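You operate a simulated robot arm through the tools that you are given. There is no shell and no other tool. Be economical: measure what you need, move in short steps, check, and stop when the job is done.

You run a simulated robot arm. Do the job below in one go: nothing can be reset, and whatever is moved stays where it is left.

JOB
Shut the sound down: main fader off, volume LOW, amplifier off, mixer last.

The check looks at the end state, three seconds after you hand in, the way a careful person would. Anything else that was tipped, shoved, dropped, spilled or broken makes it a failure.

ROBOT AND FRAMES
A 6-joint arm with a two-finger parallel gripper on a trunk, on a base that drives. Base frame: it is fixed to the floor where the robot stands at the start and does not move with it; the origin is under the middle of the robot, x ahead of it, y to its left, z up. Lengths are in mm, angles in rad, forces in N, time in s.
With the tool pointing down near the work surface it reaches from about 560 to 920 mm from the robot's upright axis, wherever it stands. Its first joint turns from -2.601 to 2.601 rad. Places, roughly: amplifier switch [2100, -2500, 700]; bass knob [2200, -2700, 700]; blue fader [600, 100, 800]; blue gain knob [900, 200, 800]; blue mute button [800, 200, 800]; echo button [900, 0, 800]; echo knob of the blue channel [800, 200, 800]; echo knob of the green channel [800, 200, 800]; echo knob of the red channel [800, 400, 800]; echo knob of the yellow channel [800, 300, 800]; echo level knob [800, 100, 800]; green fader [600, 200, 800]; green gain knob [900, 300, 800]; green mute button [800, 200, 800]; headphone knob of the mixer [900, 100, 800]; main fader [700, 100, 800]. Payload 3.43 kg.
The tool frame sits at the grasp point between the pads (the TCP): z along the fingers, y along the line on which they close. The tips reach 34 mm beyond it. Largest opening 128 mm; finger width 24, thickness 12; the body of the gripper, 48 by 130 mm, starts 96 mm behind the TCP.
Orientation is that of the tool frame in the base frame, as a unit quaternion [w, x, y, z]. With the fingers straight down and closing along the base's y, the tool's x points along the base's -x, its y along +y and its z along -z.

CONTROLS
- The arm moves only by the tool move_arm. Its argument "increments" is a list of rows, each a list of 7 numbers: the opening in per cent of the stroke, from 0 (shut) to 100 (fully open), then the shift along the base's x, y, z in mm, then the turn, a rotation vector about the base's x, y, z in rad. In form: [[grip, x, y, z, rx, ry, rz], ...]. A call has 1 to 8 rows; each row is the pose to reach, as a shift and turn from the pose commanded when the call began. A row lasts 0.2 s, in which the tool goes at most 50 mm and 0.15 rad; a call with a longer step from one row to the next is refused whole, and so is a gripper value outside its range. Where a pose cannot be reached the arm comes as near as it can. A force on the tool above 90 N (or 10 N above the force at the start of the call, whichever is more), or a blocked arm, ends the call early, and 0.2 s more pass. Each finger travels about 108 mm/s and halts on what it meets, pressing with about 31 N; the grip force reading is that of the motor and also rises with nothing between the fingers. The clock runs only during rows and for 0.2 s after the last one: add rows that repeat a pose to give the fingers time. The reply holds the time, the measured pose of the TCP, the force on the tool along the base axes, the opening and the grip force, in the units named above and with some noise, with the torque about the TCP (base axes, N m) and any sound that the robot's microphone picked up.
- Cameras (640 x 400 px; columns grow to the right, rows downward): "scene" is now at [29.1, 217.6, 1576.4]; the picture's right is [0.14, -0.99, 0.00], its down [-0.73, -0.11, -0.67] and it looks along [0.67, 0.10, -0.74] (base axes); focal length 287 px, centre (320, 200). "wrist" rides on the gripper at [76, -11, -160] in the tool frame; the picture's right is [0.15, 0.99, 0.00], its down [-0.88, 0.13, -0.46] and it looks along [-0.45, 0.07, 0.89] (tool axes); focal length 234 px, centre (320, 200). There is no depth. A picture from a camera that has moved, and an enlarged one, comes with that camera's place and axes in the base frame and with its lens.
- snapshot(camera): a new picture of that camera. No time passes.
- raise_lower(by): slides the trunk up (or, below 0, down) by that many mm; the arm and the scene camera ride with it, the base frame stays. It gives what a move gives, with no picture.
- drive_base(legs): drives the robot by 1 to 6 legs, each [ahead, turn to the left] in mm and rad, along the robot's own axes; the way and the turn of a leg run together, so that a leg with both is an arc; at most 1500 mm and 3.142 rad a leg. The arm and the cameras ride along, it lands a little off, and it stops where it bumps. It gives what a move gives.
- aim_head(pan, tilt): turns the head with the scene camera to pan (to the left, within 2.705 rad either way) and tilt (down, from -0.506 to 1.204), counted from straight ahead of the robot. It gives what a move gives.
- close_up(camera, box): a new picture of the part [left, top, right, bottom] of that camera's present view, enlarged. No time passes.
- job_done(): hands the job in; it is judged then, once.

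Work in short steps. Places have to be worked out from the pictures, the camera data and where the tool is seen: move nearer, look again, correct. Check each grasp and each placing, and mend what went wrong. You have 120 turns and 82 pictures in all, those below and enlarged ones among them. Open the gripper and draw the arm clear of the work before you hand the job in, unless the task says otherwise; then end with one line.

The tools are called after ">>>" by a JSON object that holds its "name" and its "arguments". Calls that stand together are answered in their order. move_arm: Moves the arm, as the interface text tells. Its arguments: {"type":"object","properties":{"increments":{"type":"array","items":{"type":"array","items":{"type":"number"}}}},"required":["increments"]} The other tools are called the same way: raise_lower (by) slides the trunk up or down; drive_base (legs) drives the base; aim_head (pan, tilt) turns the head that bears the scene camera; snapshot (camera) takes a picture; close_up (camera, box) takes an enlarged picture of a part of a camera's view; job_done () hands the job in.

At the start:

```text
time_s: 0.0
tool_pos: [659.3, 48.5, 1059.5]
tool_rot: [0.007, 0.001, 1.0, 0.0]
force: [48.9, 2.5, -90.2]
wrist_torque: [-0.23, 0.9, -0.11]
width: 128.0
grip_force: 0.0
trunk travel left (down, up): [-600.0, 110.0]
robot x, y, heading: [-2.9, 38.7, -0.003]
head pan, tilt: [0.143, 0.831]
```

scene: 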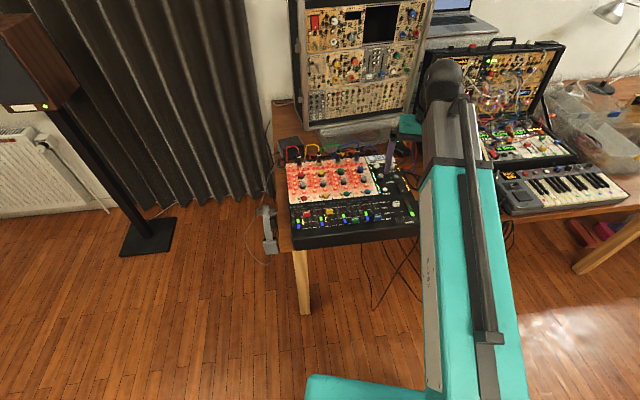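
wrist: 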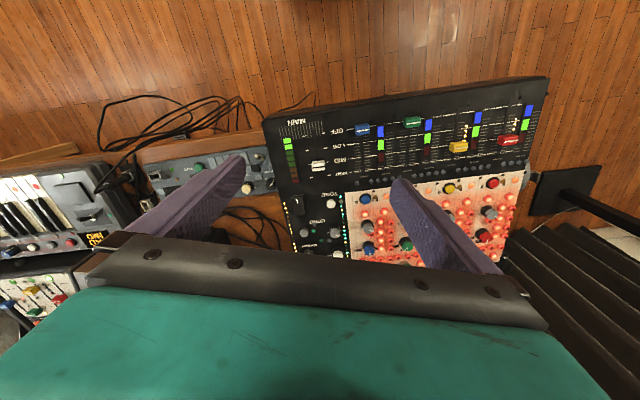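

The wrist view shows the mixer upside down, with the main fader's white cap and OFF/LOW/MID/... labels. I take an enlarged look at the mixer's main section and of the scene.

>>> {"name": "close_up", "arguments": {"camera": "wrist", "box": [250, 70, 410, 270]}}

>>> {"name": "close_up", "arguments": {"camera": "scene", "box": [260, 120, 440, 260]}}

```text
2.00 times, centred on (330, 170) of wrist
camera zoom: at [579.6, 37.9, 1217.0], right [-0.14, 0.99, 0.0], down [0.87, 0.13, 0.47], along [0.47, 0.07, -0.88], focal length 468 px, centre (300, 260)
```

zoom: 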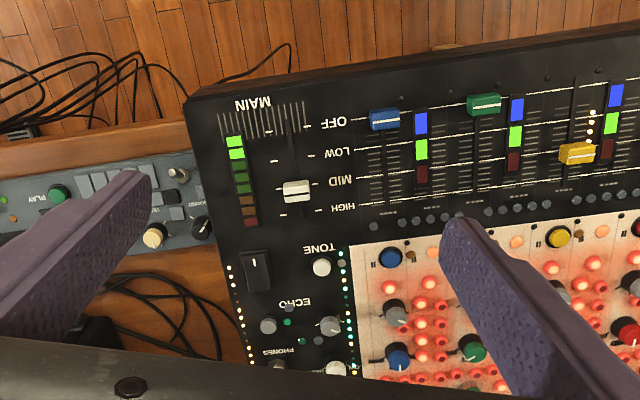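

```text
2.86 times, centred on (350, 190) of scene
camera zoom: at [29.1, 217.6, 1576.4], right [0.14, -0.99, 0.0], down [-0.73, -0.11, -0.67], along [0.67, 0.1, -0.74], focal length 821 px, centre (234, 229)
```

zoom: 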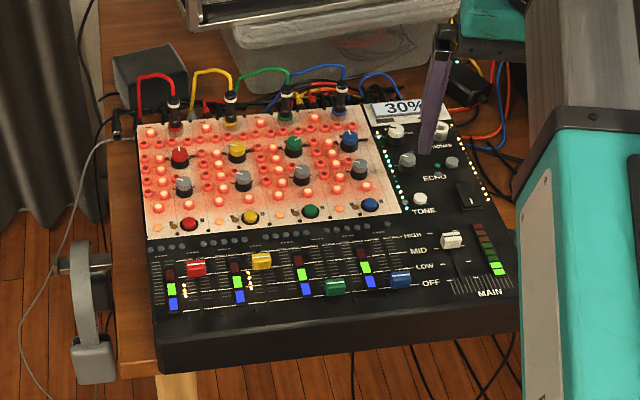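

The main fader (white cap) is at about [719, 55, 830], standing between MID and HIGH; OFF is toward the robot. I narrow the gripper and come lower above it for a better look.

>>> {"name": "move_arm", "arguments": {"increments": [[80, 15, 2, -30, 0, 0, 0], [60, 30, 4, -60, 0, 0, 0], [40, 45, 5, -90, 0, 0, 0], [40, 60, 6, -115, 0, 0, 0], [40, 60, 6, -115, 0, 0, 0]]}}

>>> {"name": "snapshot", "arguments": {"camera": "wrist"}}

>>> {"name": "close_up", "arguments": {"camera": "scene", "box": [360, 140, 440, 240]}}

```text
time_s: 1.2
tool_pos: [719.2, 57.3, 944.6]
tool_rot: [0.009, 0.001, 1.0, 0.0]
force: [0.3, -0.7, 0.7]
wrist_torque: [0.01, -0.02, 0.0]
width: 51.3
grip_force: 0.1
trunk travel left (down, up): [-600.0, 110.0]
robot x, y, heading: [-4.7, 35.3, -0.003]
head pan, tilt: [0.143, 0.831]
```

```text
77 pictures are left
camera wrist: at [640.4, 46.3, 1102.0], right [-0.14, 0.99, 0.0], down [0.87, 0.13, 0.47], along [0.47, 0.07, -0.88], focal length 234 px, centre (320, 200)
```

wrist: 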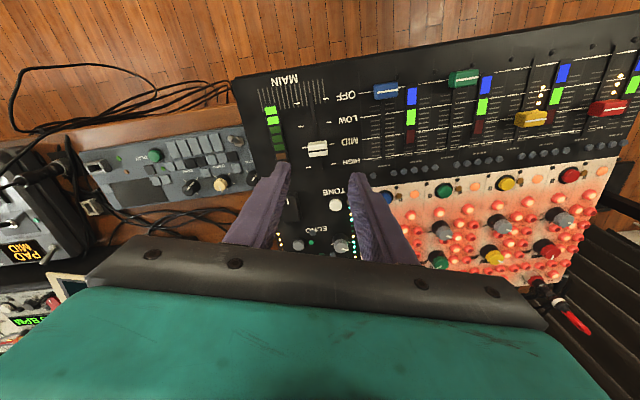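

```text
4.00 times, centred on (400, 190) of scene
camera zoom: at [29.0, 217.4, 1576.4], right [0.14, -0.99, 0.0], down [-0.73, -0.11, -0.67], along [0.67, 0.1, -0.74], focal length 1149 px, centre (0, 240)
```

zoom: 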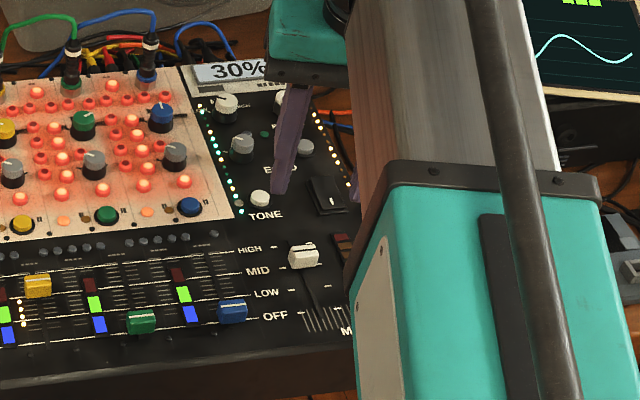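

The fader cap fits about [718, 55, 833] in both views. I enlarge the wrist view to read the slot and tick marks.

>>> {"name": "close_up", "arguments": {"camera": "wrist", "box": [240, 70, 400, 170]}}

>>> {"name": "close_up", "arguments": {"camera": "wrist", "box": [240, 160, 400, 260]}}

```text
4.00 times, centred on (320, 120) of wrist
camera zoom: at [640.4, 46.3, 1102.0], right [-0.14, 0.99, 0.0], down [0.87, 0.13, 0.47], along [0.47, 0.07, -0.88], focal length 937 px, centre (320, 520)
```

zoom: 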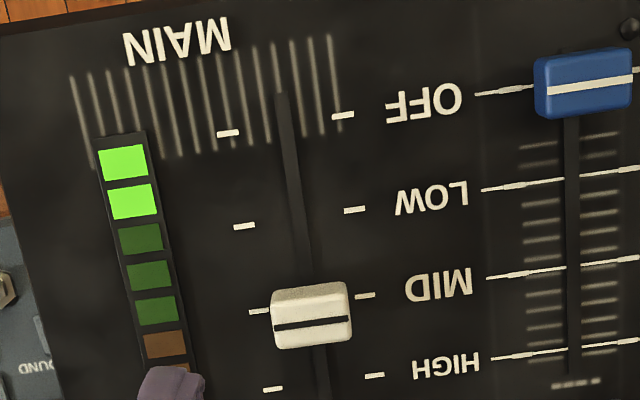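

```text
4.00 times, centred on (320, 210) of wrist
camera zoom: at [640.4, 46.3, 1102.0], right [-0.14, 0.99, 0.0], down [0.87, 0.13, 0.47], along [0.47, 0.07, -0.88], focal length 937 px, centre (320, 160)
```

zoom: 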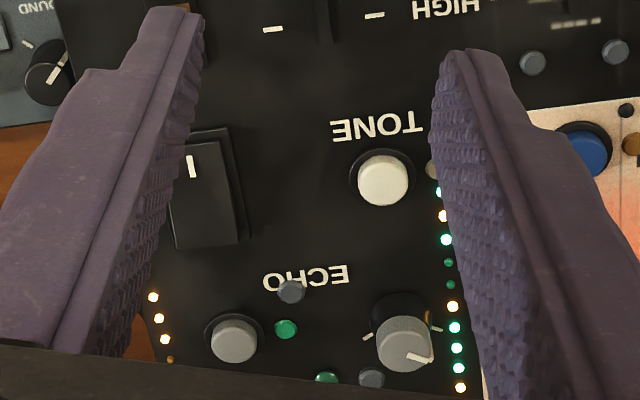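

The cap stands at MID; OFF lies about [-49, -15] mm away, so the mixer is turned about 0.30 rad. I turn the gripper by 0.30 rad, centre on the cap and come down to straddle it.

>>> {"name": "move_arm", "arguments": {"increments": [[40, -1, -1, -25, 0, 0, 0.15], [40, -1.5, -2, -50, 0, 0, 0.297], [40, -1.5, -2, -75, 0, 0, 0.297], [40, -1.5, -2, -75, 0, 0, 0.297]]}}

>>> {"name": "close_up", "arguments": {"camera": "wrist", "box": [220, 70, 420, 195]}}

>>> {"name": "close_up", "arguments": {"camera": "scene", "box": [360, 160, 440, 210]}}

```text
time_s: 2.2
tool_pos: [718.1, 52.3, 867.3]
tool_rot: [0.007, -0.147, 0.989, 0.002]
force: [0.6, -1.1, 0.8]
wrist_torque: [0.0, 0.01, 0.0]
width: 51.0
grip_force: 0.0
trunk travel left (down, up): [-600.0, 110.0]
robot x, y, heading: [-8.6, 34.8, -0.002]
head pan, tilt: [0.143, 0.831]
```

```text
3.20 times, centred on (320, 132) of wrist
camera zoom: at [645.1, 19.2, 1025.7], right [-0.43, 0.9, 0.0], down [0.8, 0.38, 0.47], along [0.43, 0.2, -0.88], focal length 749 px, centre (320, 416)
```

zoom: 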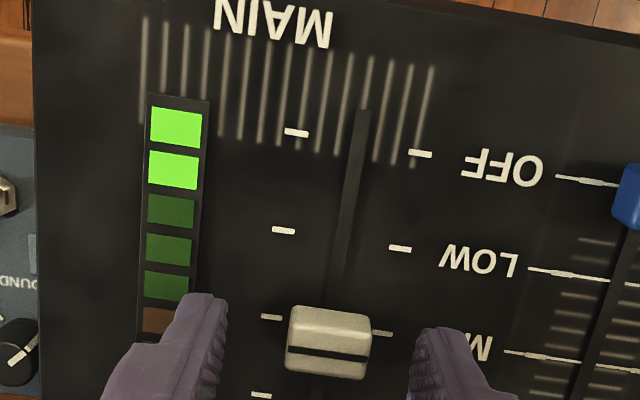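

```text
8.00 times, centred on (400, 185) of scene
camera zoom: at [29.1, 217.6, 1576.4], right [0.14, -0.99, 0.0], down [-0.73, -0.11, -0.67], along [0.67, 0.1, -0.74], focal length 2298 px, centre (-320, 320)
```

zoom: 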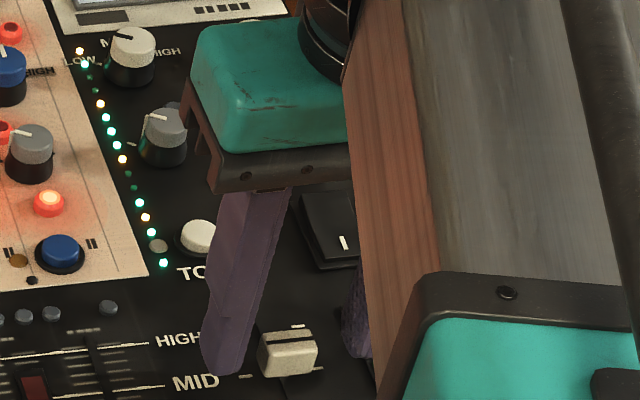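

Fingers straddle the cap, about 3 mm off in y. I correct, lower 12 mm, and close gently to grip it.

>>> {"name": "move_arm", "arguments": {"increments": [[40, -1, 2.5, -6, 0, 0, 0], [40, -1, 2.5, -12, 0, 0, 0], [30, -1, 2.5, -12, 0, 0, 0], [20, -1, 2.5, -12, 0, 0, 0], [14, -1, 2.5, -12, 0, 0, 0]]}}

>>> {"name": "close_up", "arguments": {"camera": "wrist", "box": [220, 70, 420, 195]}}

```text
time_s: 3.4
tool_pos: [715.7, 55.4, 858.7]
tool_rot: [0.009, -0.147, 0.989, 0.001]
force: [1.9, 1.5, 16.9]
wrist_torque: [0.05, 0.15, 0.04]
width: 25.4
grip_force: 6.5
trunk travel left (down, up): [-600.0, 110.0]
robot x, y, heading: [-3.7, 36.8, -0.001]
head pan, tilt: [0.143, 0.831]
```

```text
3.20 times, centred on (320, 132) of wrist
camera zoom: at [643.2, 22.0, 1015.7], right [-0.43, 0.9, 0.0], down [0.8, 0.38, 0.47], along [0.43, 0.2, -0.88], focal length 749 px, centre (320, 416)
```

zoom: 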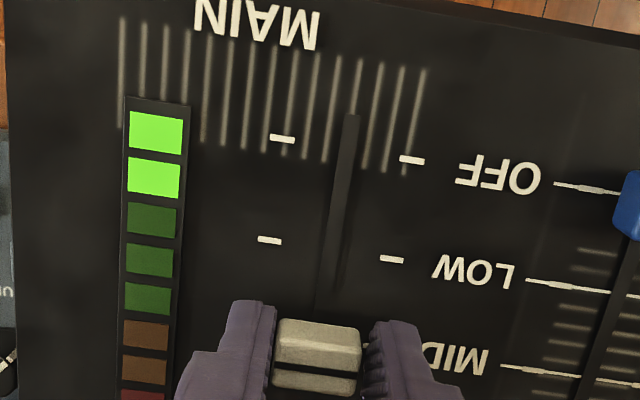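

The cap is gripped and the tips rest on the panel (17 N up). I raise 2 mm and slide toward OFF in steps.

>>> {"name": "move_arm", "arguments": {"increments": [[12, 0, 0, 2, 0, 0, 0], [12, -12, -3.8, 2, 0, 0, 0], [12, -24, -7.6, 2, 0, 0, 0], [12, -36, -11.4, 2, 0, 0, 0], [12, -46, -14.6, 2, 0, 0, 0], [12, -49, -15.5, 2, 0, 0, 0], [12, -49, -15.5, 2, 0, 0, 0]]}}

>>> {"name": "close_up", "arguments": {"camera": "wrist", "box": [220, 70, 420, 195]}}

```text
time_s: 5.0
tool_pos: [668.4, 39.4, 857.0]
tool_rot: [0.007, -0.146, 0.989, 0.001]
force: [4.1, -0.7, -1.4]
wrist_torque: [-0.02, 0.05, -0.15]
width: 20.7
grip_force: 44.7
trunk travel left (down, up): [-600.0, 110.0]
robot x, y, heading: [-4.6, 37.3, -0.003]
head pan, tilt: [0.143, 0.831]
```

```text
3.20 times, centred on (320, 132) of wrist
camera zoom: at [595.2, 6.5, 1015.9], right [-0.43, 0.9, 0.0], down [0.8, 0.38, 0.47], along [0.43, 0.2, -0.88], focal length 749 px, centre (320, 416)
```

zoom: 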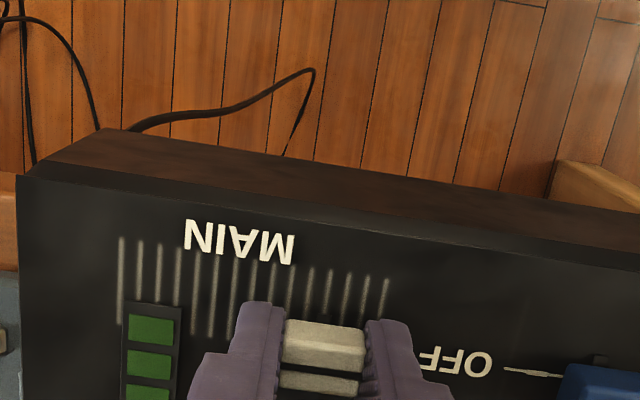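

The fader followed and the meter went dark. I release, rise and check its place against the OFF ticks.

>>> {"name": "move_arm", "arguments": {"increments": [[20, 0, 0, 0, 0, 0, 0], [35, 0, 0, 0, 0, 0, 0], [40, 0, 0, 20, 0, 0, 0], [40, 0, 0, 60, 0, 0, 0], [40, 0, 0, 100, 0, 0, 0], [40, 0, 0, 100, 0, 0, 0]]}}

>>> {"name": "close_up", "arguments": {"camera": "wrist", "box": [220, 90, 420, 215]}}

```text
time_s: 6.4
tool_pos: [666.7, 40.4, 959.6]
tool_rot: [0.007, -0.145, 0.989, 0.002]
force: [0.4, -0.2, -0.1]
wrist_torque: [0.02, 0.0, -0.03]
width: 51.0
grip_force: 0.2
trunk travel left (down, up): [-600.0, 110.0]
robot x, y, heading: [0.4, 37.3, -0.005]
head pan, tilt: [0.143, 0.831]
```

```text
3.20 times, centred on (320, 152) of wrist
camera zoom: at [595.0, 7.1, 1116.6], right [-0.43, 0.9, 0.0], down [0.8, 0.38, 0.47], along [0.43, 0.2, -0.88], focal length 749 px, centre (320, 352)
```

zoom: 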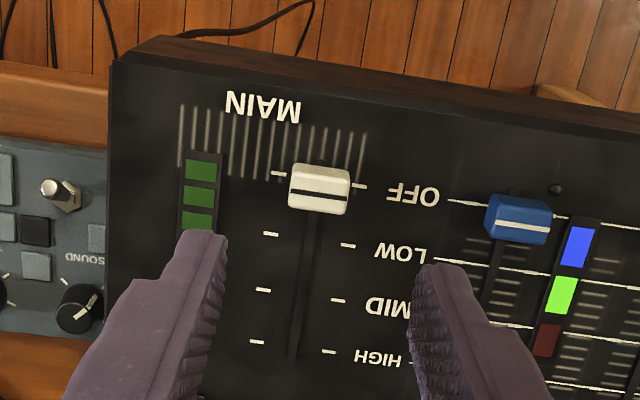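

The cap sits at OFF just as the blue fader sits at its OFF line. Next I raise the arm and look toward the amplifier at the far right.

>>> {"name": "move_arm", "arguments": {"increments": [[40, 0, 0, 40, 0, 0, -0.1], [40, 0, 0, 80, 0, 0, -0.2], [40, -30, 0, 120, 0, 0, -0.297], [40, -60, 0, 160, 0, 0, -0.297], [40, -80, 0, 190, 0, 0, -0.297]]}}

>>> {"name": "aim_head", "arguments": {"pan": -0.88, "tilt": 0.35}}

>>> {"name": "snapshot", "arguments": {"camera": "scene"}}

```text
time_s: 7.2
tool_pos: [647.9, 35.8, 1071.9]
tool_rot: [0.024, -0.019, 1.0, -0.002]
force: [12.0, 6.3, -18.6]
wrist_torque: [-1.09, 0.49, -0.54]
width: 51.2
grip_force: 0.0
trunk travel left (down, up): [-600.0, 110.0]
robot x, y, heading: [-3.2, 37.3, 0.004]
head pan, tilt: [0.143, 0.831]
stopped in row 4: the force on the tool passed its limit at 168 N (the readings are from after the stop); the commanded pose is now the measured one
```

```text
time_s: 8.5
tool_pos: [647.1, 35.7, 1072.4]
tool_rot: [0.023, -0.019, 1.0, -0.002]
force: [19.1, -0.5, -32.6]
wrist_torque: [0.12, 0.41, 0.06]
width: 51.2
grip_force: 0.1
trunk travel left (down, up): [-600.0, 110.0]
robot x, y, heading: [-1.9, 36.2, -0.002]
head pan, tilt: [-0.88, 0.351]
```

```text
68 pictures are left
camera scene: at [10.1, 134.6, 1618.5], right [-0.77, -0.64, 0.0], down [-0.22, 0.26, -0.94], along [0.6, -0.72, -0.34], focal length 287 px, centre (320, 200)
```

scene: 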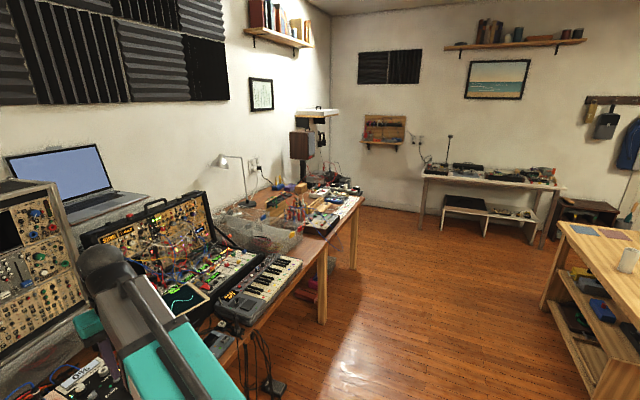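

The amplifier place projects to the far end of the long desk. I enlarge there.

>>> {"name": "close_up", "arguments": {"camera": "scene", "box": [220, 100, 380, 270]}}

>>> {"name": "close_up", "arguments": {"camera": "scene", "box": [270, 140, 370, 240]}}

```text
2.35 times, centred on (300, 185) of scene
camera zoom: at [10.1, 134.6, 1618.5], right [-0.77, -0.64, 0.0], down [-0.22, 0.26, -0.94], along [0.6, -0.72, -0.34], focal length 676 px, centre (367, 235)
```

zoom: 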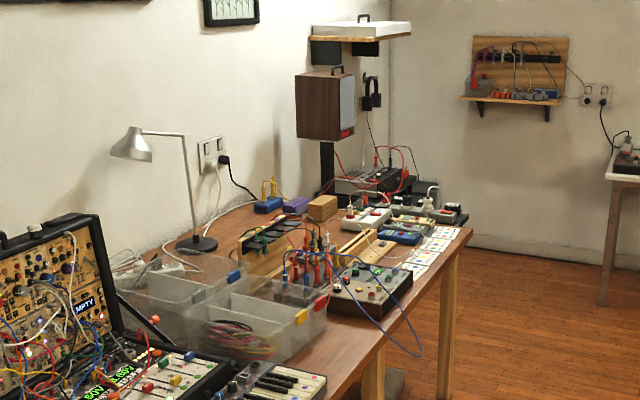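

```text
4.00 times, centred on (320, 190) of scene
camera zoom: at [10.1, 134.6, 1618.5], right [-0.77, -0.64, 0.0], down [-0.22, 0.26, -0.94], along [0.6, -0.72, -0.34], focal length 1149 px, centre (320, 240)
```

zoom: 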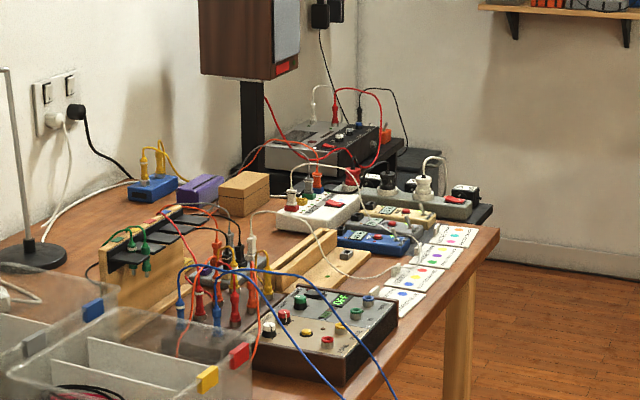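

The amplifier (grey box with knobs) stands beyond the desk's right end. I must drive there around the desk; first I check the floor to the right and behind.

>>> {"name": "aim_head", "arguments": {"pan": -2.3, "tilt": 0.5}}

>>> {"name": "snapshot", "arguments": {"camera": "scene"}}

>>> {"name": "aim_head", "arguments": {"pan": 2.6, "tilt": 0.5}}

>>> {"name": "snapshot", "arguments": {"camera": "scene"}}

```text
time_s: 10.0
tool_pos: [647.0, 35.6, 1070.6]
tool_rot: [0.022, -0.018, 1.0, -0.002]
force: [19.8, -0.2, -32.9]
wrist_torque: [0.23, 0.39, 0.11]
width: 51.4
grip_force: 0.1
trunk travel left (down, up): [-600.0, 110.0]
robot x, y, heading: [-5.7, 38.1, 0.003]
head pan, tilt: [-2.3, 0.499]
```

```text
65 pictures are left
camera scene: at [-109.9, 138.4, 1604.9], right [-0.75, 0.67, 0.0], down [0.32, 0.36, -0.88], along [-0.58, -0.65, -0.48], focal length 287 px, centre (320, 200)
```

scene: 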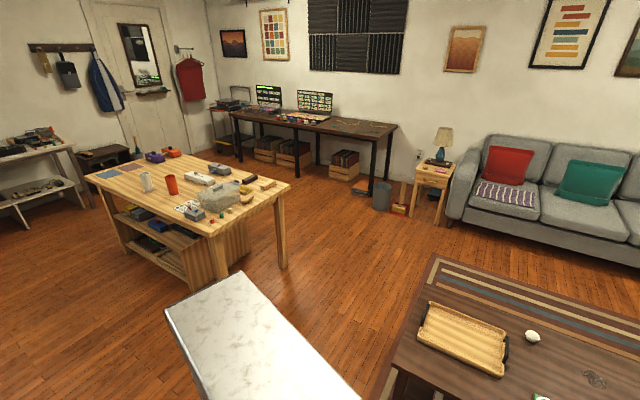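

```text
time_s: 13.9
tool_pos: [648.5, 35.1, 1071.2]
tool_rot: [0.023, -0.018, 1.0, -0.002]
force: [19.3, -0.6, -32.3]
wrist_torque: [0.09, 0.42, 0.06]
width: 51.2
grip_force: 0.1
trunk travel left (down, up): [-600.0, 110.0]
robot x, y, heading: [-8.7, 34.5, 0.0]
head pan, tilt: [2.601, 0.499]
```

```text
64 pictures are left
camera scene: at [-127.2, 253.2, 1604.9], right [0.52, 0.86, 0.0], down [0.41, -0.25, -0.88], along [-0.75, 0.45, -0.48], focal length 287 px, centre (320, 200)
```

scene: 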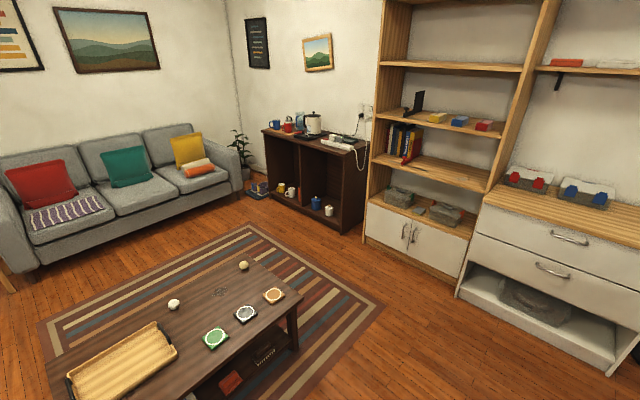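

An unexplained pale slab shows just behind right; I look down at it to tell whether it is part of the robot.

>>> {"name": "aim_head", "arguments": {"pan": -2.3, "tilt": 1.2}}

>>> {"name": "snapshot", "arguments": {"camera": "scene"}}

>>> {"name": "aim_head", "arguments": {"pan": -1.4, "tilt": 0.8}}

>>> {"name": "snapshot", "arguments": {"camera": "scene"}}

```text
time_s: 17.8
tool_pos: [647.1, 35.4, 1071.1]
tool_rot: [0.023, -0.018, 1.0, -0.002]
force: [20.0, 0.1, -32.6]
wrist_torque: [0.08, 0.37, 0.02]
width: 51.2
grip_force: 0.3
trunk travel left (down, up): [-600.0, 110.0]
robot x, y, heading: [2.2, 36.2, 0.001]
head pan, tilt: [-2.3, 1.201]
```

```text
63 pictures are left
camera scene: at [-86.5, 164.6, 1551.2], right [-0.75, 0.67, 0.0], down [0.62, 0.69, -0.36], along [-0.24, -0.27, -0.93], focal length 287 px, centre (320, 200)
```

scene: 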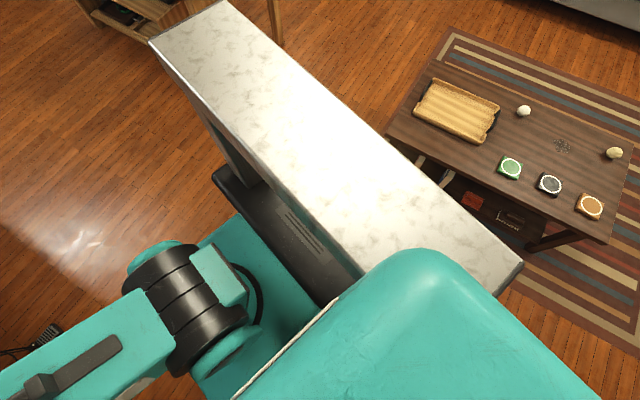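

```text
time_s: 19.0
tool_pos: [647.6, 35.4, 1071.4]
tool_rot: [0.023, -0.019, 1.0, -0.003]
force: [19.6, -0.4, -32.4]
wrist_torque: [0.06, 0.43, 0.06]
width: 51.2
grip_force: 0.0
trunk travel left (down, up): [-600.0, 110.0]
robot x, y, heading: [-0.9, 39.4, 0.002]
head pan, tilt: [-1.4, 0.799]
```

```text
62 pictures are left
camera scene: at [-35.6, 126.8, 1578.9], right [-0.99, -0.17, 0.0], down [-0.12, 0.71, -0.7], along [0.12, -0.69, -0.72], focal length 287 px, centre (320, 200)
```

scene: 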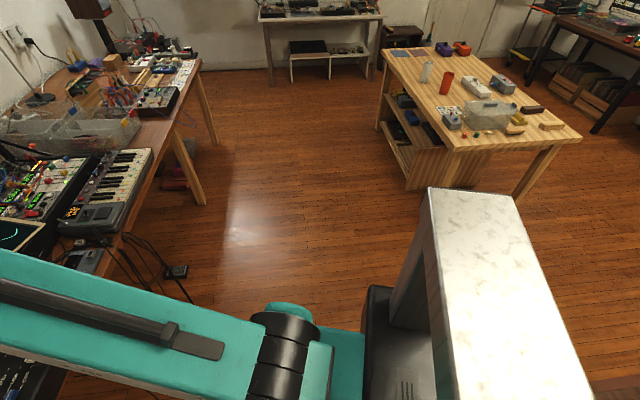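

The slab is a console table close behind the robot, so I cannot back up blindly. I look down at the base's right side and front to judge clearances.

>>> {"name": "aim_head", "arguments": {"pan": -1.57, "tilt": 1.2}}

>>> {"name": "snapshot", "arguments": {"camera": "scene"}}

>>> {"name": "aim_head", "arguments": {"pan": 0.9, "tilt": 1.2}}

>>> {"name": "snapshot", "arguments": {"camera": "scene"}}

>>> {"name": "aim_head", "arguments": {"pan": 2.7, "tilt": 1.2}}

>>> {"name": "snapshot", "arguments": {"camera": "scene"}}

```text
time_s: 19.9
tool_pos: [647.8, 35.4, 1071.2]
tool_rot: [0.023, -0.018, 1.0, -0.002]
force: [18.2, 0.8, -32.3]
wrist_torque: [0.08, 0.38, 0.07]
width: 51.3
grip_force: 0.0
trunk travel left (down, up): [-600.0, 110.0]
robot x, y, heading: [-2.3, 34.0, 0.001]
head pan, tilt: [-1.571, 1.201]
```

```text
61 pictures are left
camera scene: at [-49.3, 150.3, 1551.2], right [-1.0, 0.0, 0.0], down [0.0, 0.93, -0.36], along [0.0, -0.36, -0.93], focal length 287 px, centre (320, 200)
```

scene: 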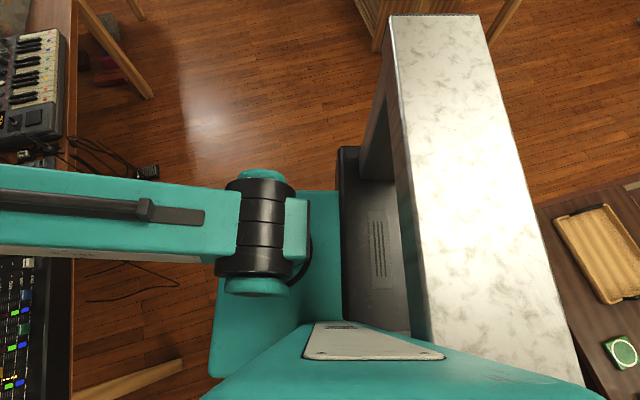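

```text
time_s: 22.1
tool_pos: [647.9, 36.2, 1071.8]
tool_rot: [0.023, -0.019, 1.0, -0.002]
force: [19.2, -0.4, -32.2]
wrist_torque: [0.1, 0.37, 0.06]
width: 51.1
grip_force: 0.1
trunk travel left (down, up): [-600.0, 110.0]
robot x, y, heading: [-5.6, 33.5, -0.001]
head pan, tilt: [0.901, 1.201]
```

```text
60 pictures are left
camera scene: at [-14.5, 250.0, 1551.2], right [0.78, -0.62, 0.0], down [-0.58, -0.73, -0.36], along [0.23, 0.28, -0.93], focal length 287 px, centre (320, 200)
```

scene: 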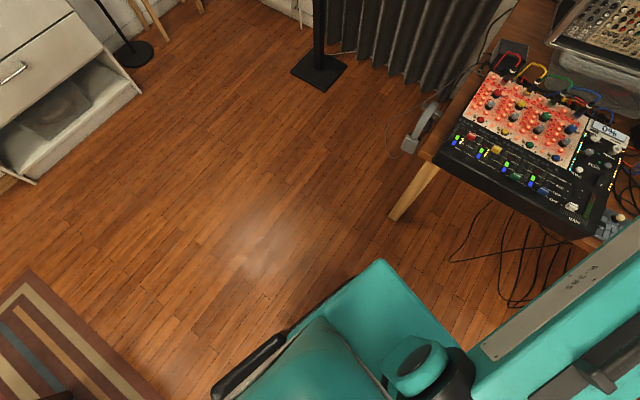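

```text
time_s: 23.9
tool_pos: [647.5, 35.5, 1072.5]
tool_rot: [0.023, -0.019, 1.0, -0.002]
force: [19.7, -0.4, -32.4]
wrist_torque: [0.14, 0.43, 0.03]
width: 51.1
grip_force: 0.1
trunk travel left (down, up): [-600.0, 110.0]
robot x, y, heading: [-4.1, 34.8, -0.002]
head pan, tilt: [2.7, 1.201]
```

```text
59 pictures are left
camera scene: at [-99.8, 230.2, 1551.2], right [0.43, 0.9, 0.0], down [0.84, -0.4, -0.36], along [-0.33, 0.16, -0.93], focal length 287 px, centre (320, 200)
```

scene: 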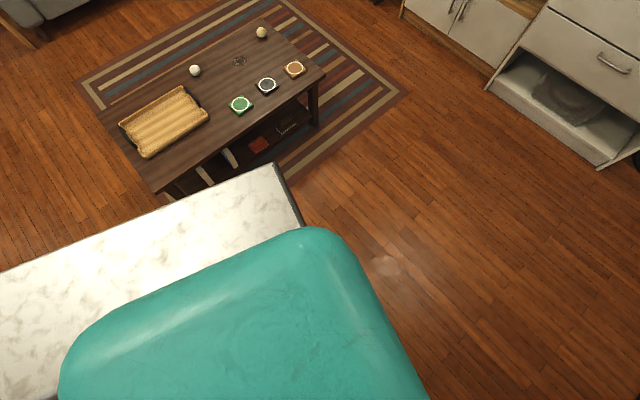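

Two views place the pale slab at z≈1320, directly on the robot, so it is part of its trunk; the floor behind is free for ~500 mm. I back a little, turn right and drive along the corridor between desk and wooden table.

>>> {"name": "drive_base", "arguments": {"legs": [[-150, 0], [0, -1.24], [1500, 0]]}}

>>> {"name": "aim_head", "arguments": {"pan": 0.5, "tilt": 0.45}}

>>> {"name": "snapshot", "arguments": {"camera": "scene"}}

```text
time_s: 37.9
tool_pos: [574.9, -2043.8, 1071.7]
tool_rot: [0.017, 0.566, 0.824, -0.015]
force: [10.7, -17.4, -33.3]
wrist_torque: [0.13, 0.75, -0.34]
width: 51.4
grip_force: 0.0
trunk travel left (down, up): [-600.0, 110.0]
robot x, y, heading: [359.3, -1426.2, -1.24]
head pan, tilt: [2.7, 1.201]
```

```text
time_s: 39.9
tool_pos: [574.6, -2044.1, 1071.4]
tool_rot: [0.017, 0.566, 0.824, -0.016]
force: [4.4, -14.4, -26.2]
wrist_torque: [0.36, -0.01, 0.09]
width: 51.5
grip_force: 0.1
trunk travel left (down, up): [-600.0, 110.0]
robot x, y, heading: [361.7, -1425.2, -1.245]
head pan, tilt: [0.499, 0.45]
```

```text
58 pictures are left
camera scene: at [577.1, -1392.5, 1609.3], right [-0.68, -0.74, 0.0], down [-0.32, 0.29, -0.9], along [0.66, -0.61, -0.44], focal length 287 px, centre (320, 200)
```

scene: 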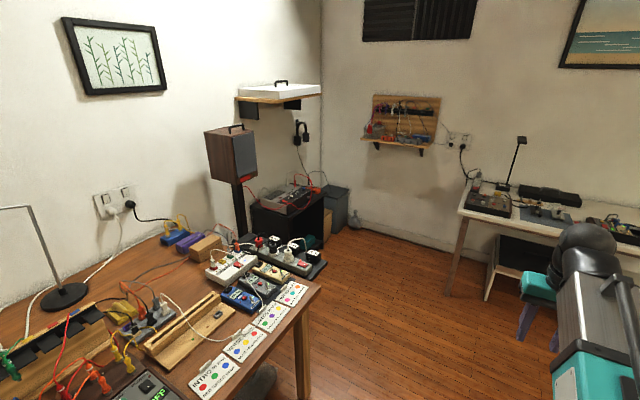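

The amplifier sits on a black cabinet in the corner. I enlarge it.

>>> {"name": "close_up", "arguments": {"camera": "scene", "box": [230, 160, 350, 260]}}

```text
4.00 times, centred on (290, 210) of scene
camera zoom: at [577.1, -1392.5, 1609.3], right [-0.68, -0.74, 0.0], down [-0.32, 0.29, -0.9], along [0.66, -0.61, -0.44], focal length 1149 px, centre (440, 160)
```

zoom: 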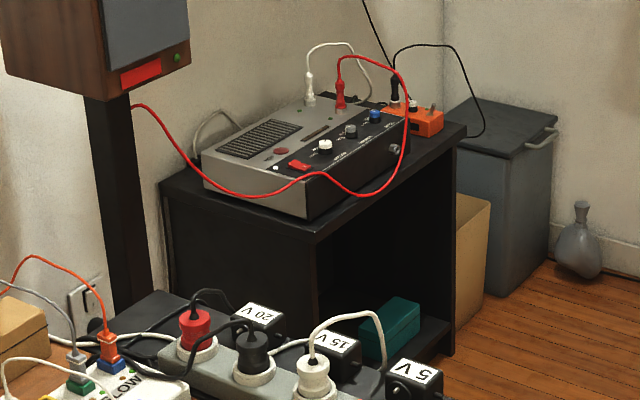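

Amplifier control row: red switch ≈[2100,-2452,705], white, grey and blue knobs running on toward -y; it faces -x. I'll drive via a waypoint clear of the desk corner to stand near (1360,-2680).

>>> {"name": "drive_base", "arguments": {"legs": [[830, 0.03], [0, 0.62], [855, 0]]}}

>>> {"name": "aim_head", "arguments": {"pan": 0.75, "tilt": 0.75}}

>>> {"name": "snapshot", "arguments": {"camera": "scene"}}

```text
time_s: 51.9
tool_pos: [1885.0, -3056.9, 1070.8]
tool_rot: [0.021, 0.275, 0.961, -0.01]
force: [12.3, -7.7, -26.3]
wrist_torque: [0.24, 0.23, 0.05]
width: 51.3
grip_force: 0.1
trunk travel left (down, up): [-600.0, 110.0]
robot x, y, heading: [1343.3, -2695.5, -0.6]
head pan, tilt: [0.499, 0.45]
```

```text
time_s: 52.7
tool_pos: [1886.2, -3057.7, 1071.3]
tool_rot: [0.021, 0.276, 0.961, -0.01]
force: [11.2, -2.3, -16.7]
wrist_torque: [-0.5, 0.61, -0.41]
width: 51.2
grip_force: 0.1
trunk travel left (down, up): [-600.0, 110.0]
robot x, y, heading: [1348.4, -2691.5, -0.593]
head pan, tilt: [0.75, 0.75]
```

```text
56 pictures are left
camera scene: at [1485.9, -2513.4, 1583.0], right [0.16, -0.99, 0.0], down [-0.67, -0.11, -0.73], along [0.72, 0.11, -0.68], focal length 287 px, centre (320, 200)
```

scene: 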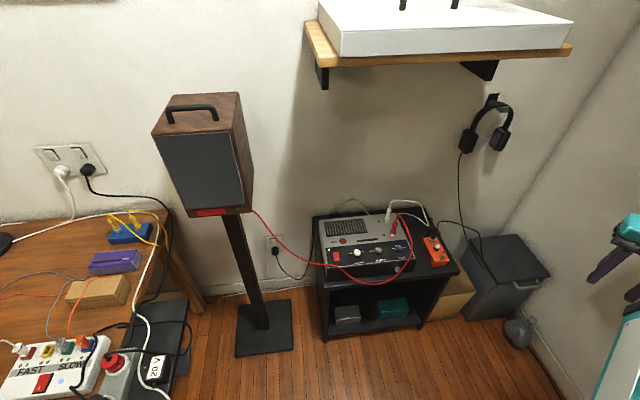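

>>> {"name": "close_up", "arguments": {"camera": "scene", "box": [300, 190, 460, 290]}}

>>> {"name": "close_up", "arguments": {"camera": "scene", "box": [316, 235, 416, 285]}}

```text
4.00 times, centred on (380, 240) of scene
camera zoom: at [1485.9, -2513.4, 1583.0], right [0.16, -0.99, 0.0], down [-0.67, -0.11, -0.73], along [0.72, 0.11, -0.68], focal length 1149 px, centre (80, 40)
```

zoom: 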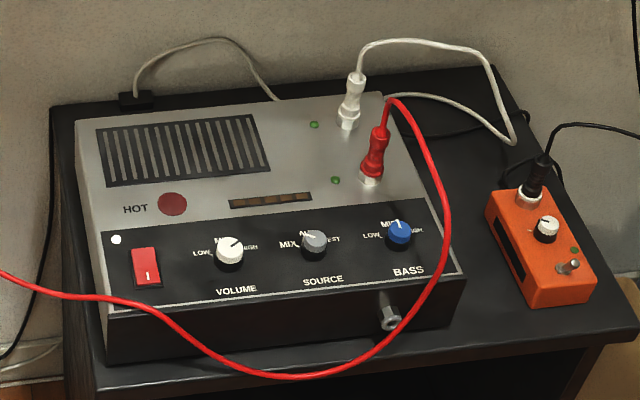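

```text
6.40 times, centred on (366, 260) of scene
camera zoom: at [1485.9, -2513.4, 1583.0], right [0.16, -0.99, 0.0], down [-0.67, -0.11, -0.73], along [0.72, 0.11, -0.68], focal length 1838 px, centre (26, -184)
```

zoom: 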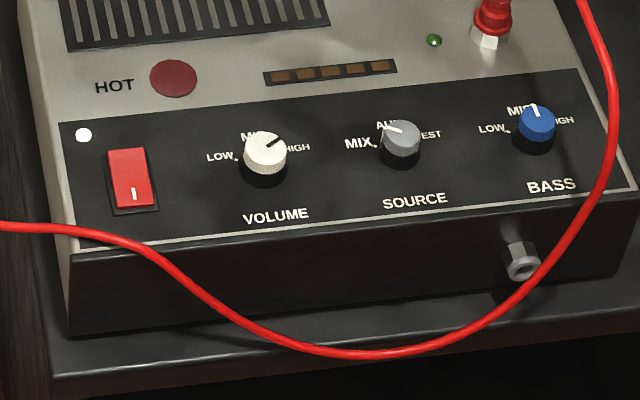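

Clear view: red rocker with lit lamp, VOLUME knob pointing to HIGH with LOW on its left; the red cable sags past the front left edge. The amp is turned ≈0.27 rad; I turn the robot to face it squarely.

>>> {"name": "drive_base", "arguments": {"legs": [[0, 0.86], [40, 0]]}}

>>> {"name": "aim_head", "arguments": {"pan": -0.1, "tilt": 0.8}}

>>> {"name": "snapshot", "arguments": {"camera": "scene"}}

>>> {"name": "snapshot", "arguments": {"camera": "wrist"}}

```text
time_s: 56.7
tool_pos: [2014.6, -2510.8, 1070.6]
tool_rot: [0.023, -0.15, 0.988, 0.0]
force: [12.3, -4.7, -14.6]
wrist_torque: [1.36, 0.64, 0.81]
width: 51.5
grip_force: 0.2
trunk travel left (down, up): [-600.0, 110.0]
robot x, y, heading: [1376.8, -2665.1, 0.255]
head pan, tilt: [0.75, 0.75]
```

```text
time_s: 57.8
tool_pos: [2014.3, -2511.1, 1071.2]
tool_rot: [0.024, -0.15, 0.988, 0.0]
force: [6.9, 0.5, -11.5]
wrist_torque: [0.26, 0.27, 0.14]
width: 51.3
grip_force: 0.0
trunk travel left (down, up): [-600.0, 110.0]
robot x, y, heading: [1378.7, -2657.9, 0.25]
head pan, tilt: [-0.099, 0.799]
```

```text
53 pictures are left
camera scene: at [1373.0, -2496.9, 1578.9], right [0.15, -0.99, 0.0], down [-0.71, -0.11, -0.7], along [0.69, 0.11, -0.72], focal length 287 px, centre (320, 200)
```

scene: 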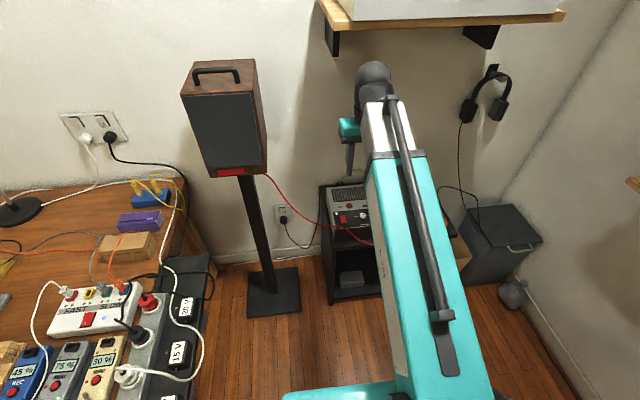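

```text
52 pictures are left
camera wrist: at [1937.3, -2545.5, 1226.6], right [-0.43, 0.9, -0.01], down [0.78, 0.38, 0.5], along [0.45, 0.2, -0.87], focal length 234 px, centre (320, 200)
```

wrist: 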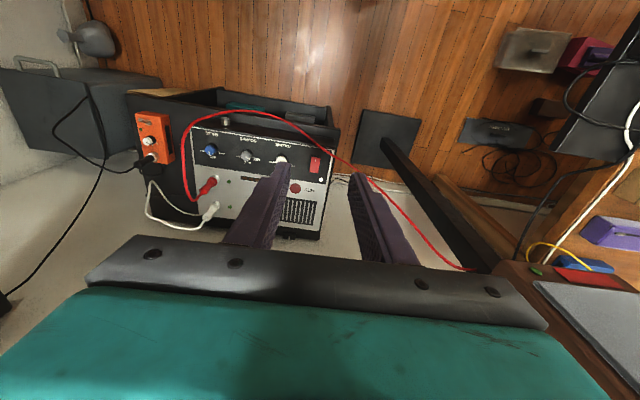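

From both cameras: switch ≈[2122,-2478,705], volume knob top ≈[2140,-2555,720]. I lower the trunk 120 mm and bring the levelled tool above the volume knob.

>>> {"name": "raise_lower", "arguments": {"by": -120}}

>>> {"name": "move_arm", "arguments": {"increments": [[40, 25, -9, 0, -0.004, 0.025, 0], [40, 60, -20, -10, -0.007, 0.047, 0], [40, 95, -32, -30, -0.007, 0.047, 0], [40, 126, -44, -60, -0.007, 0.047, 0], [40, 126, -44, -90, -0.007, 0.047, 0], [40, 126, -44, -90, -0.007, 0.047, 0]]}}

>>> {"name": "close_up", "arguments": {"camera": "wrist", "box": [200, 90, 440, 240]}}

>>> {"name": "snapshot", "arguments": {"camera": "scene"}}

```text
time_s: 59.3
tool_pos: [2014.7, -2511.3, 950.9]
tool_rot: [0.024, -0.151, 0.988, 0.0]
force: [6.9, 2.3, -13.1]
wrist_torque: [-0.17, 0.11, -0.09]
width: 51.1
grip_force: 0.1
trunk travel left (down, up): [-480.0, 230.0]
robot x, y, heading: [1378.7, -2664.2, 0.254]
head pan, tilt: [-0.099, 0.799]
```

```text
time_s: 60.7
tool_pos: [2139.6, -2552.6, 862.3]
tool_rot: [0.0, -0.151, 0.989, 0.0]
force: [-0.3, 0.1, -0.1]
wrist_torque: [0.02, -0.02, -0.01]
width: 51.0
grip_force: 0.1
trunk travel left (down, up): [-480.0, 230.0]
robot x, y, heading: [1380.5, -2666.3, 0.253]
head pan, tilt: [-0.099, 0.799]
```

```text
2.67 times, centred on (320, 165) of wrist
camera zoom: at [2071.0, -2585.9, 1021.1], right [-0.43, 0.9, 0.0], down [0.8, 0.39, 0.46], along [0.41, 0.2, -0.89], focal length 624 px, centre (320, 293)
```

zoom: 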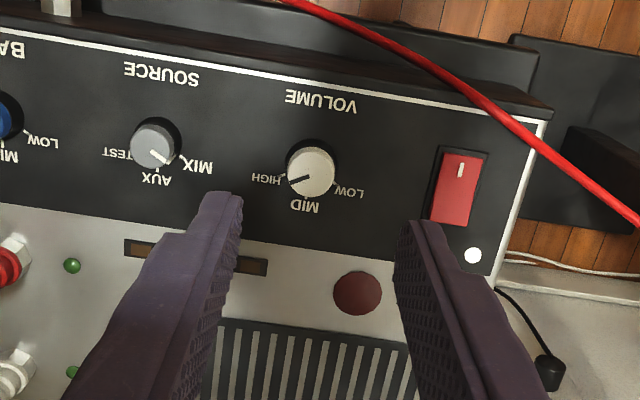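

```text
50 pictures are left
camera scene: at [1373.0, -2496.9, 1458.9], right [0.15, -0.99, 0.0], down [-0.71, -0.11, -0.7], along [0.69, 0.11, -0.72], focal length 287 px, centre (320, 200)
```

scene: 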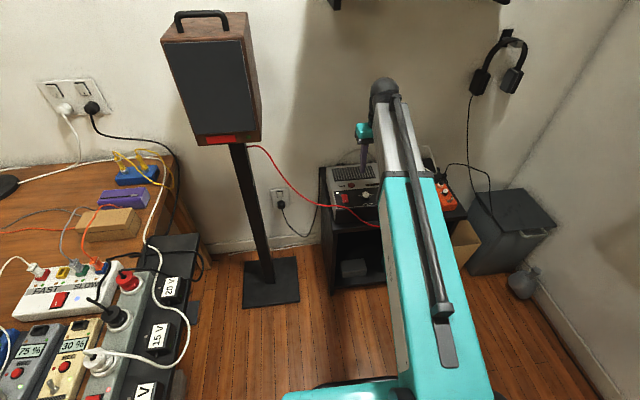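

The knob points at HIGH; LOW is mirror-wise, about 2.0–2.1 rad counter-clockwise from above. Knob best estimate [2155,-2551,~705]. I pre-turn the gripper by -1.0 rad and come closer.

>>> {"name": "move_arm", "arguments": {"increments": [[40, 5, 0, -10, 0, 0, -0.15], [40, 10, 1, -20, 0, 0, -0.3], [40, 14, 1, -30, 0, 0, -0.45], [40, 14, 1, -40, 0, 0, -0.6], [40, 14, 1, -50, 0, 0, -0.75], [40, 14, 1, -60, 0, 0, -0.9], [40, 14, 1, -70, 0, 0, -1.0], [40, 14, 1, -70, 0, 0, -1.0]]}}

>>> {"name": "snapshot", "arguments": {"camera": "wrist"}}

>>> {"name": "close_up", "arguments": {"camera": "scene", "box": [310, 150, 430, 240]}}

```text
time_s: 62.5
tool_pos: [2152.9, -2553.3, 790.2]
tool_rot: [0.0, 0.343, 0.939, 0.0]
force: [-0.8, 0.0, -0.1]
wrist_torque: [-0.01, -0.01, -0.06]
width: 51.2
grip_force: 0.1
trunk travel left (down, up): [-480.0, 230.0]
robot x, y, heading: [1380.2, -2663.9, 0.252]
head pan, tilt: [-0.099, 0.799]
```

```text
49 pictures are left
camera wrist: at [2087.8, -2513.5, 948.7], right [0.52, 0.85, 0.0], down [0.76, -0.47, 0.46], along [0.39, -0.24, -0.89], focal length 234 px, centre (320, 200)
```

wrist: 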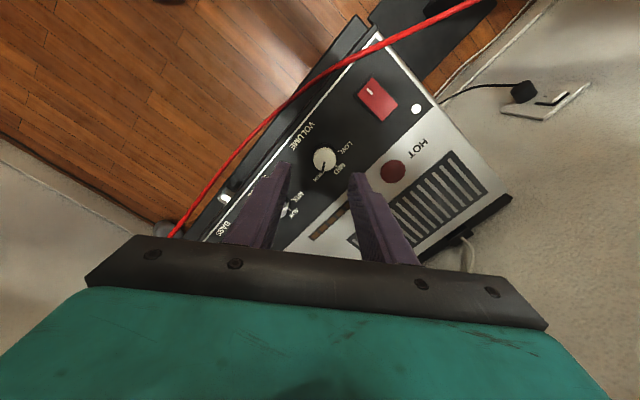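

```text
4.44 times, centred on (370, 195) of scene
camera zoom: at [1373.1, -2496.9, 1458.9], right [0.15, -0.99, 0.0], down [-0.71, -0.11, -0.7], along [0.69, 0.11, -0.72], focal length 1276 px, centre (98, 222)
```

zoom: 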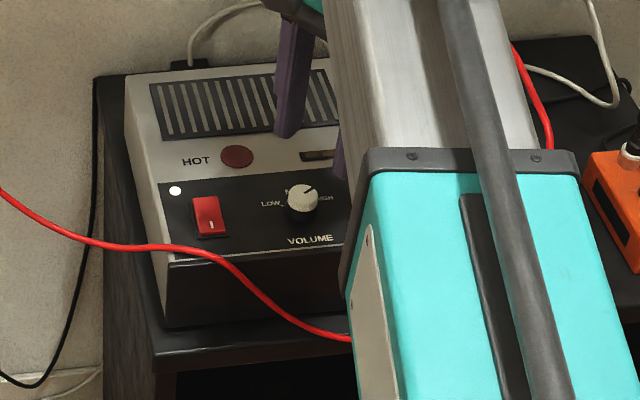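

Knob refined to ≈[2153,-2549,704]. I shift 4 mm in y and descend until the tips are level with the knob's top.

>>> {"name": "move_arm", "arguments": {"increments": [[40, 0, 3.5, -20, 0, 0, 0], [40, 0, 3.5, -40, 0, 0, 0], [40, 0, 3.5, -50, 0, 0, 0], [40, 0, 3.5, -50, 0, 0, 0]]}}

>>> {"name": "close_up", "arguments": {"camera": "wrist", "box": [220, 80, 420, 205]}}

>>> {"name": "close_up", "arguments": {"camera": "scene", "box": [330, 160, 400, 210]}}

```text
time_s: 63.5
tool_pos: [2154.8, -2550.9, 740.0]
tool_rot: [0.0, 0.342, 0.94, 0.0]
force: [0.2, 0.3, -0.4]
wrist_torque: [0.02, -0.01, -0.01]
width: 51.1
grip_force: 0.0
trunk travel left (down, up): [-480.0, 230.0]
robot x, y, heading: [1376.0, -2660.3, 0.254]
head pan, tilt: [-0.099, 0.799]
```

```text
3.20 times, centred on (320, 142) of wrist
camera zoom: at [2088.7, -2511.0, 899.3], right [0.52, 0.85, 0.0], down [0.76, -0.47, 0.46], along [0.39, -0.24, -0.89], focal length 749 px, centre (320, 384)
```

zoom: 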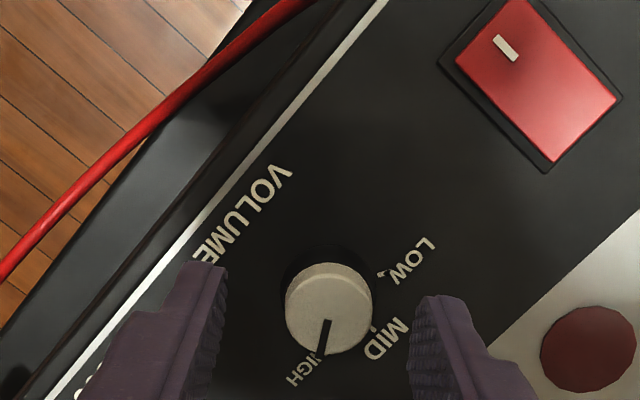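

```text
8.00 times, centred on (365, 185) of scene
camera zoom: at [1373.1, -2496.9, 1458.9], right [0.15, -0.99, 0.0], down [-0.71, -0.11, -0.7], along [0.69, 0.11, -0.72], focal length 2298 px, centre (-40, 320)
```

zoom: 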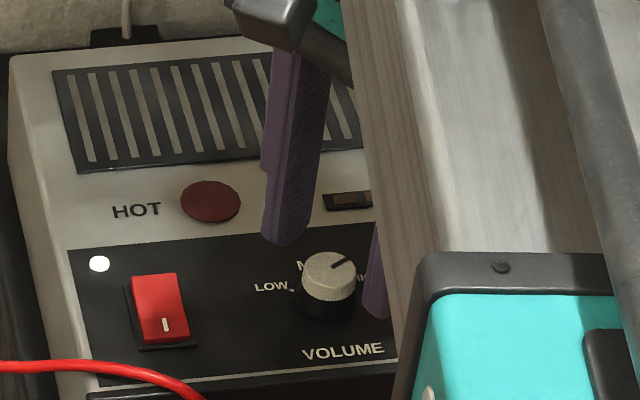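

Fingers straddle the knob, within 2 mm. I correct, lower 9 mm and close on it.

>>> {"name": "move_arm", "arguments": {"increments": [[40, 1, 1.5, -5, 0, 0, 0], [40, 1, 1.5, -9, 0, 0, 0], [30, 1, 1.5, -9, 0, 0, 0], [22, 1, 1.5, -9, 0, 0, 0], [16, 1, 1.5, -9, 0, 0, 0], [14, 1, 1.5, -9, 0, 0, 0]]}}

>>> {"name": "close_up", "arguments": {"camera": "wrist", "box": [220, 80, 420, 205]}}

```text
time_s: 64.9
tool_pos: [2155.5, -2549.0, 732.8]
tool_rot: [0.0, 0.342, 0.94, 0.0]
force: [1.7, 0.8, -0.3]
wrist_torque: [0.0, -0.12, 0.0]
width: 24.3
grip_force: 45.2
trunk travel left (down, up): [-480.0, 230.0]
robot x, y, heading: [1378.9, -2662.4, 0.255]
head pan, tilt: [-0.099, 0.799]
```

```text
3.20 times, centred on (320, 142) of wrist
camera zoom: at [2090.2, -2508.9, 891.6], right [0.52, 0.85, 0.0], down [0.76, -0.47, 0.46], along [0.39, -0.24, -0.89], focal length 749 px, centre (320, 384)
```

zoom: 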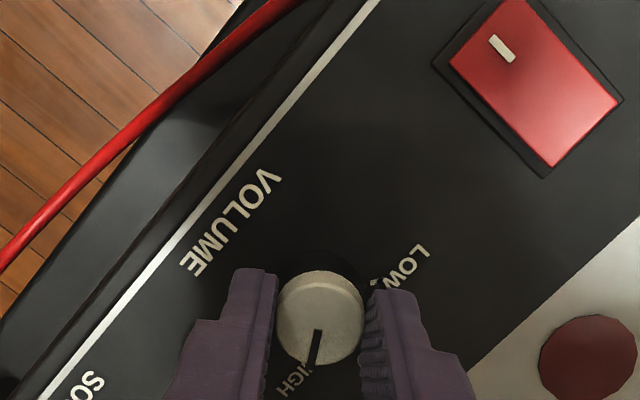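

The knob is held (24 mm, no side force). I turn it counter-clockwise 1.05 rad.

>>> {"name": "move_arm", "arguments": {"increments": [[14, 0, 0, 0, 0, 0, 0.14], [14, 0, 0, 0, 0, 0, 0.28], [14, 0, 0, 0, 0, 0, 0.42], [14, 0, 0, 0, 0, 0, 0.56], [14, 0, 0, 0, 0, 0, 0.7], [14, 0, 0, 0, 0, 0, 0.84], [14, 0, 0, 0, 0, 0, 0.98], [14, 0, 0, 0, 0, 0, 1.05]]}}

>>> {"name": "close_up", "arguments": {"camera": "wrist", "box": [220, 80, 420, 205]}}

```text
time_s: 66.7
tool_pos: [2155.7, -2550.1, 732.9]
tool_rot: [0.001, -0.176, 0.984, 0.0]
force: [8.4, -7.3, 8.8]
wrist_torque: [-0.72, 0.88, -0.03]
width: 24.6
grip_force: 44.7
trunk travel left (down, up): [-480.0, 230.0]
robot x, y, heading: [1379.6, -2660.5, 0.256]
head pan, tilt: [-0.099, 0.799]
```

```text
3.20 times, centred on (320, 142) of wrist
camera zoom: at [2087.8, -2586.8, 891.5], right [-0.48, 0.88, 0.0], down [0.78, 0.43, 0.46], along [0.4, 0.22, -0.89], focal length 749 px, centre (320, 384)
```

zoom: 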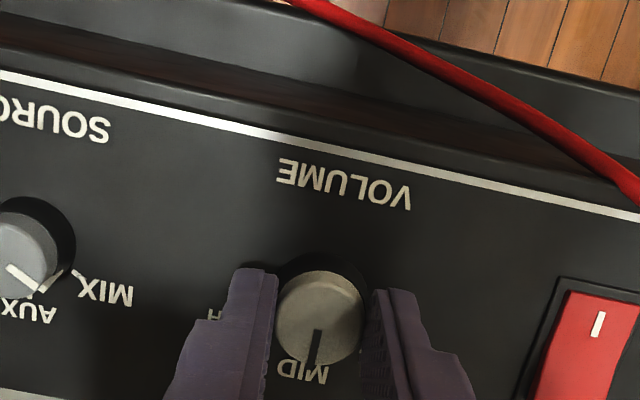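

The pointer is now at MID. Another ~0.95 rad toward LOW.

>>> {"name": "move_arm", "arguments": {"increments": [[14, 0, 0, 0, 0, 0, 0.14], [14, 0, 0, 0, 0, 0, 0.28], [14, 0, 0, 0, 0, 0, 0.42], [14, 0, 0, 0, 0, 0, 0.56], [14, 0, 0, 0, 0, 0, 0.7], [14, 0, 0, 0, 0, 0, 0.84], [14, 0, 0, 0, 0, 0, 0.95], [14, 0, 0, 0, 0, 0, 0.95]]}}

>>> {"name": "close_up", "arguments": {"camera": "wrist", "box": [220, 80, 420, 205]}}

```text
time_s: 68.5
tool_pos: [2156.2, -2552.3, 733.3]
tool_rot: [0.001, -0.606, 0.795, -0.001]
force: [14.8, -12.1, 9.7]
wrist_torque: [0.12, -0.6, 0.01]
width: 24.1
grip_force: 45.0
trunk travel left (down, up): [-480.0, 230.0]
robot x, y, heading: [1382.1, -2661.5, 0.252]
head pan, tilt: [-0.099, 0.799]
```

```text
3.20 times, centred on (320, 142) of wrist
camera zoom: at [2146.7, -2626.8, 891.6], right [-0.99, 0.12, 0.0], down [0.11, 0.88, 0.46], along [0.06, 0.45, -0.89], focal length 749 px, centre (320, 384)
```

zoom: 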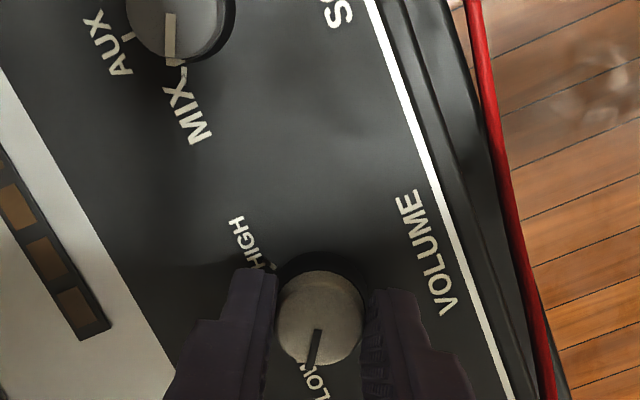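

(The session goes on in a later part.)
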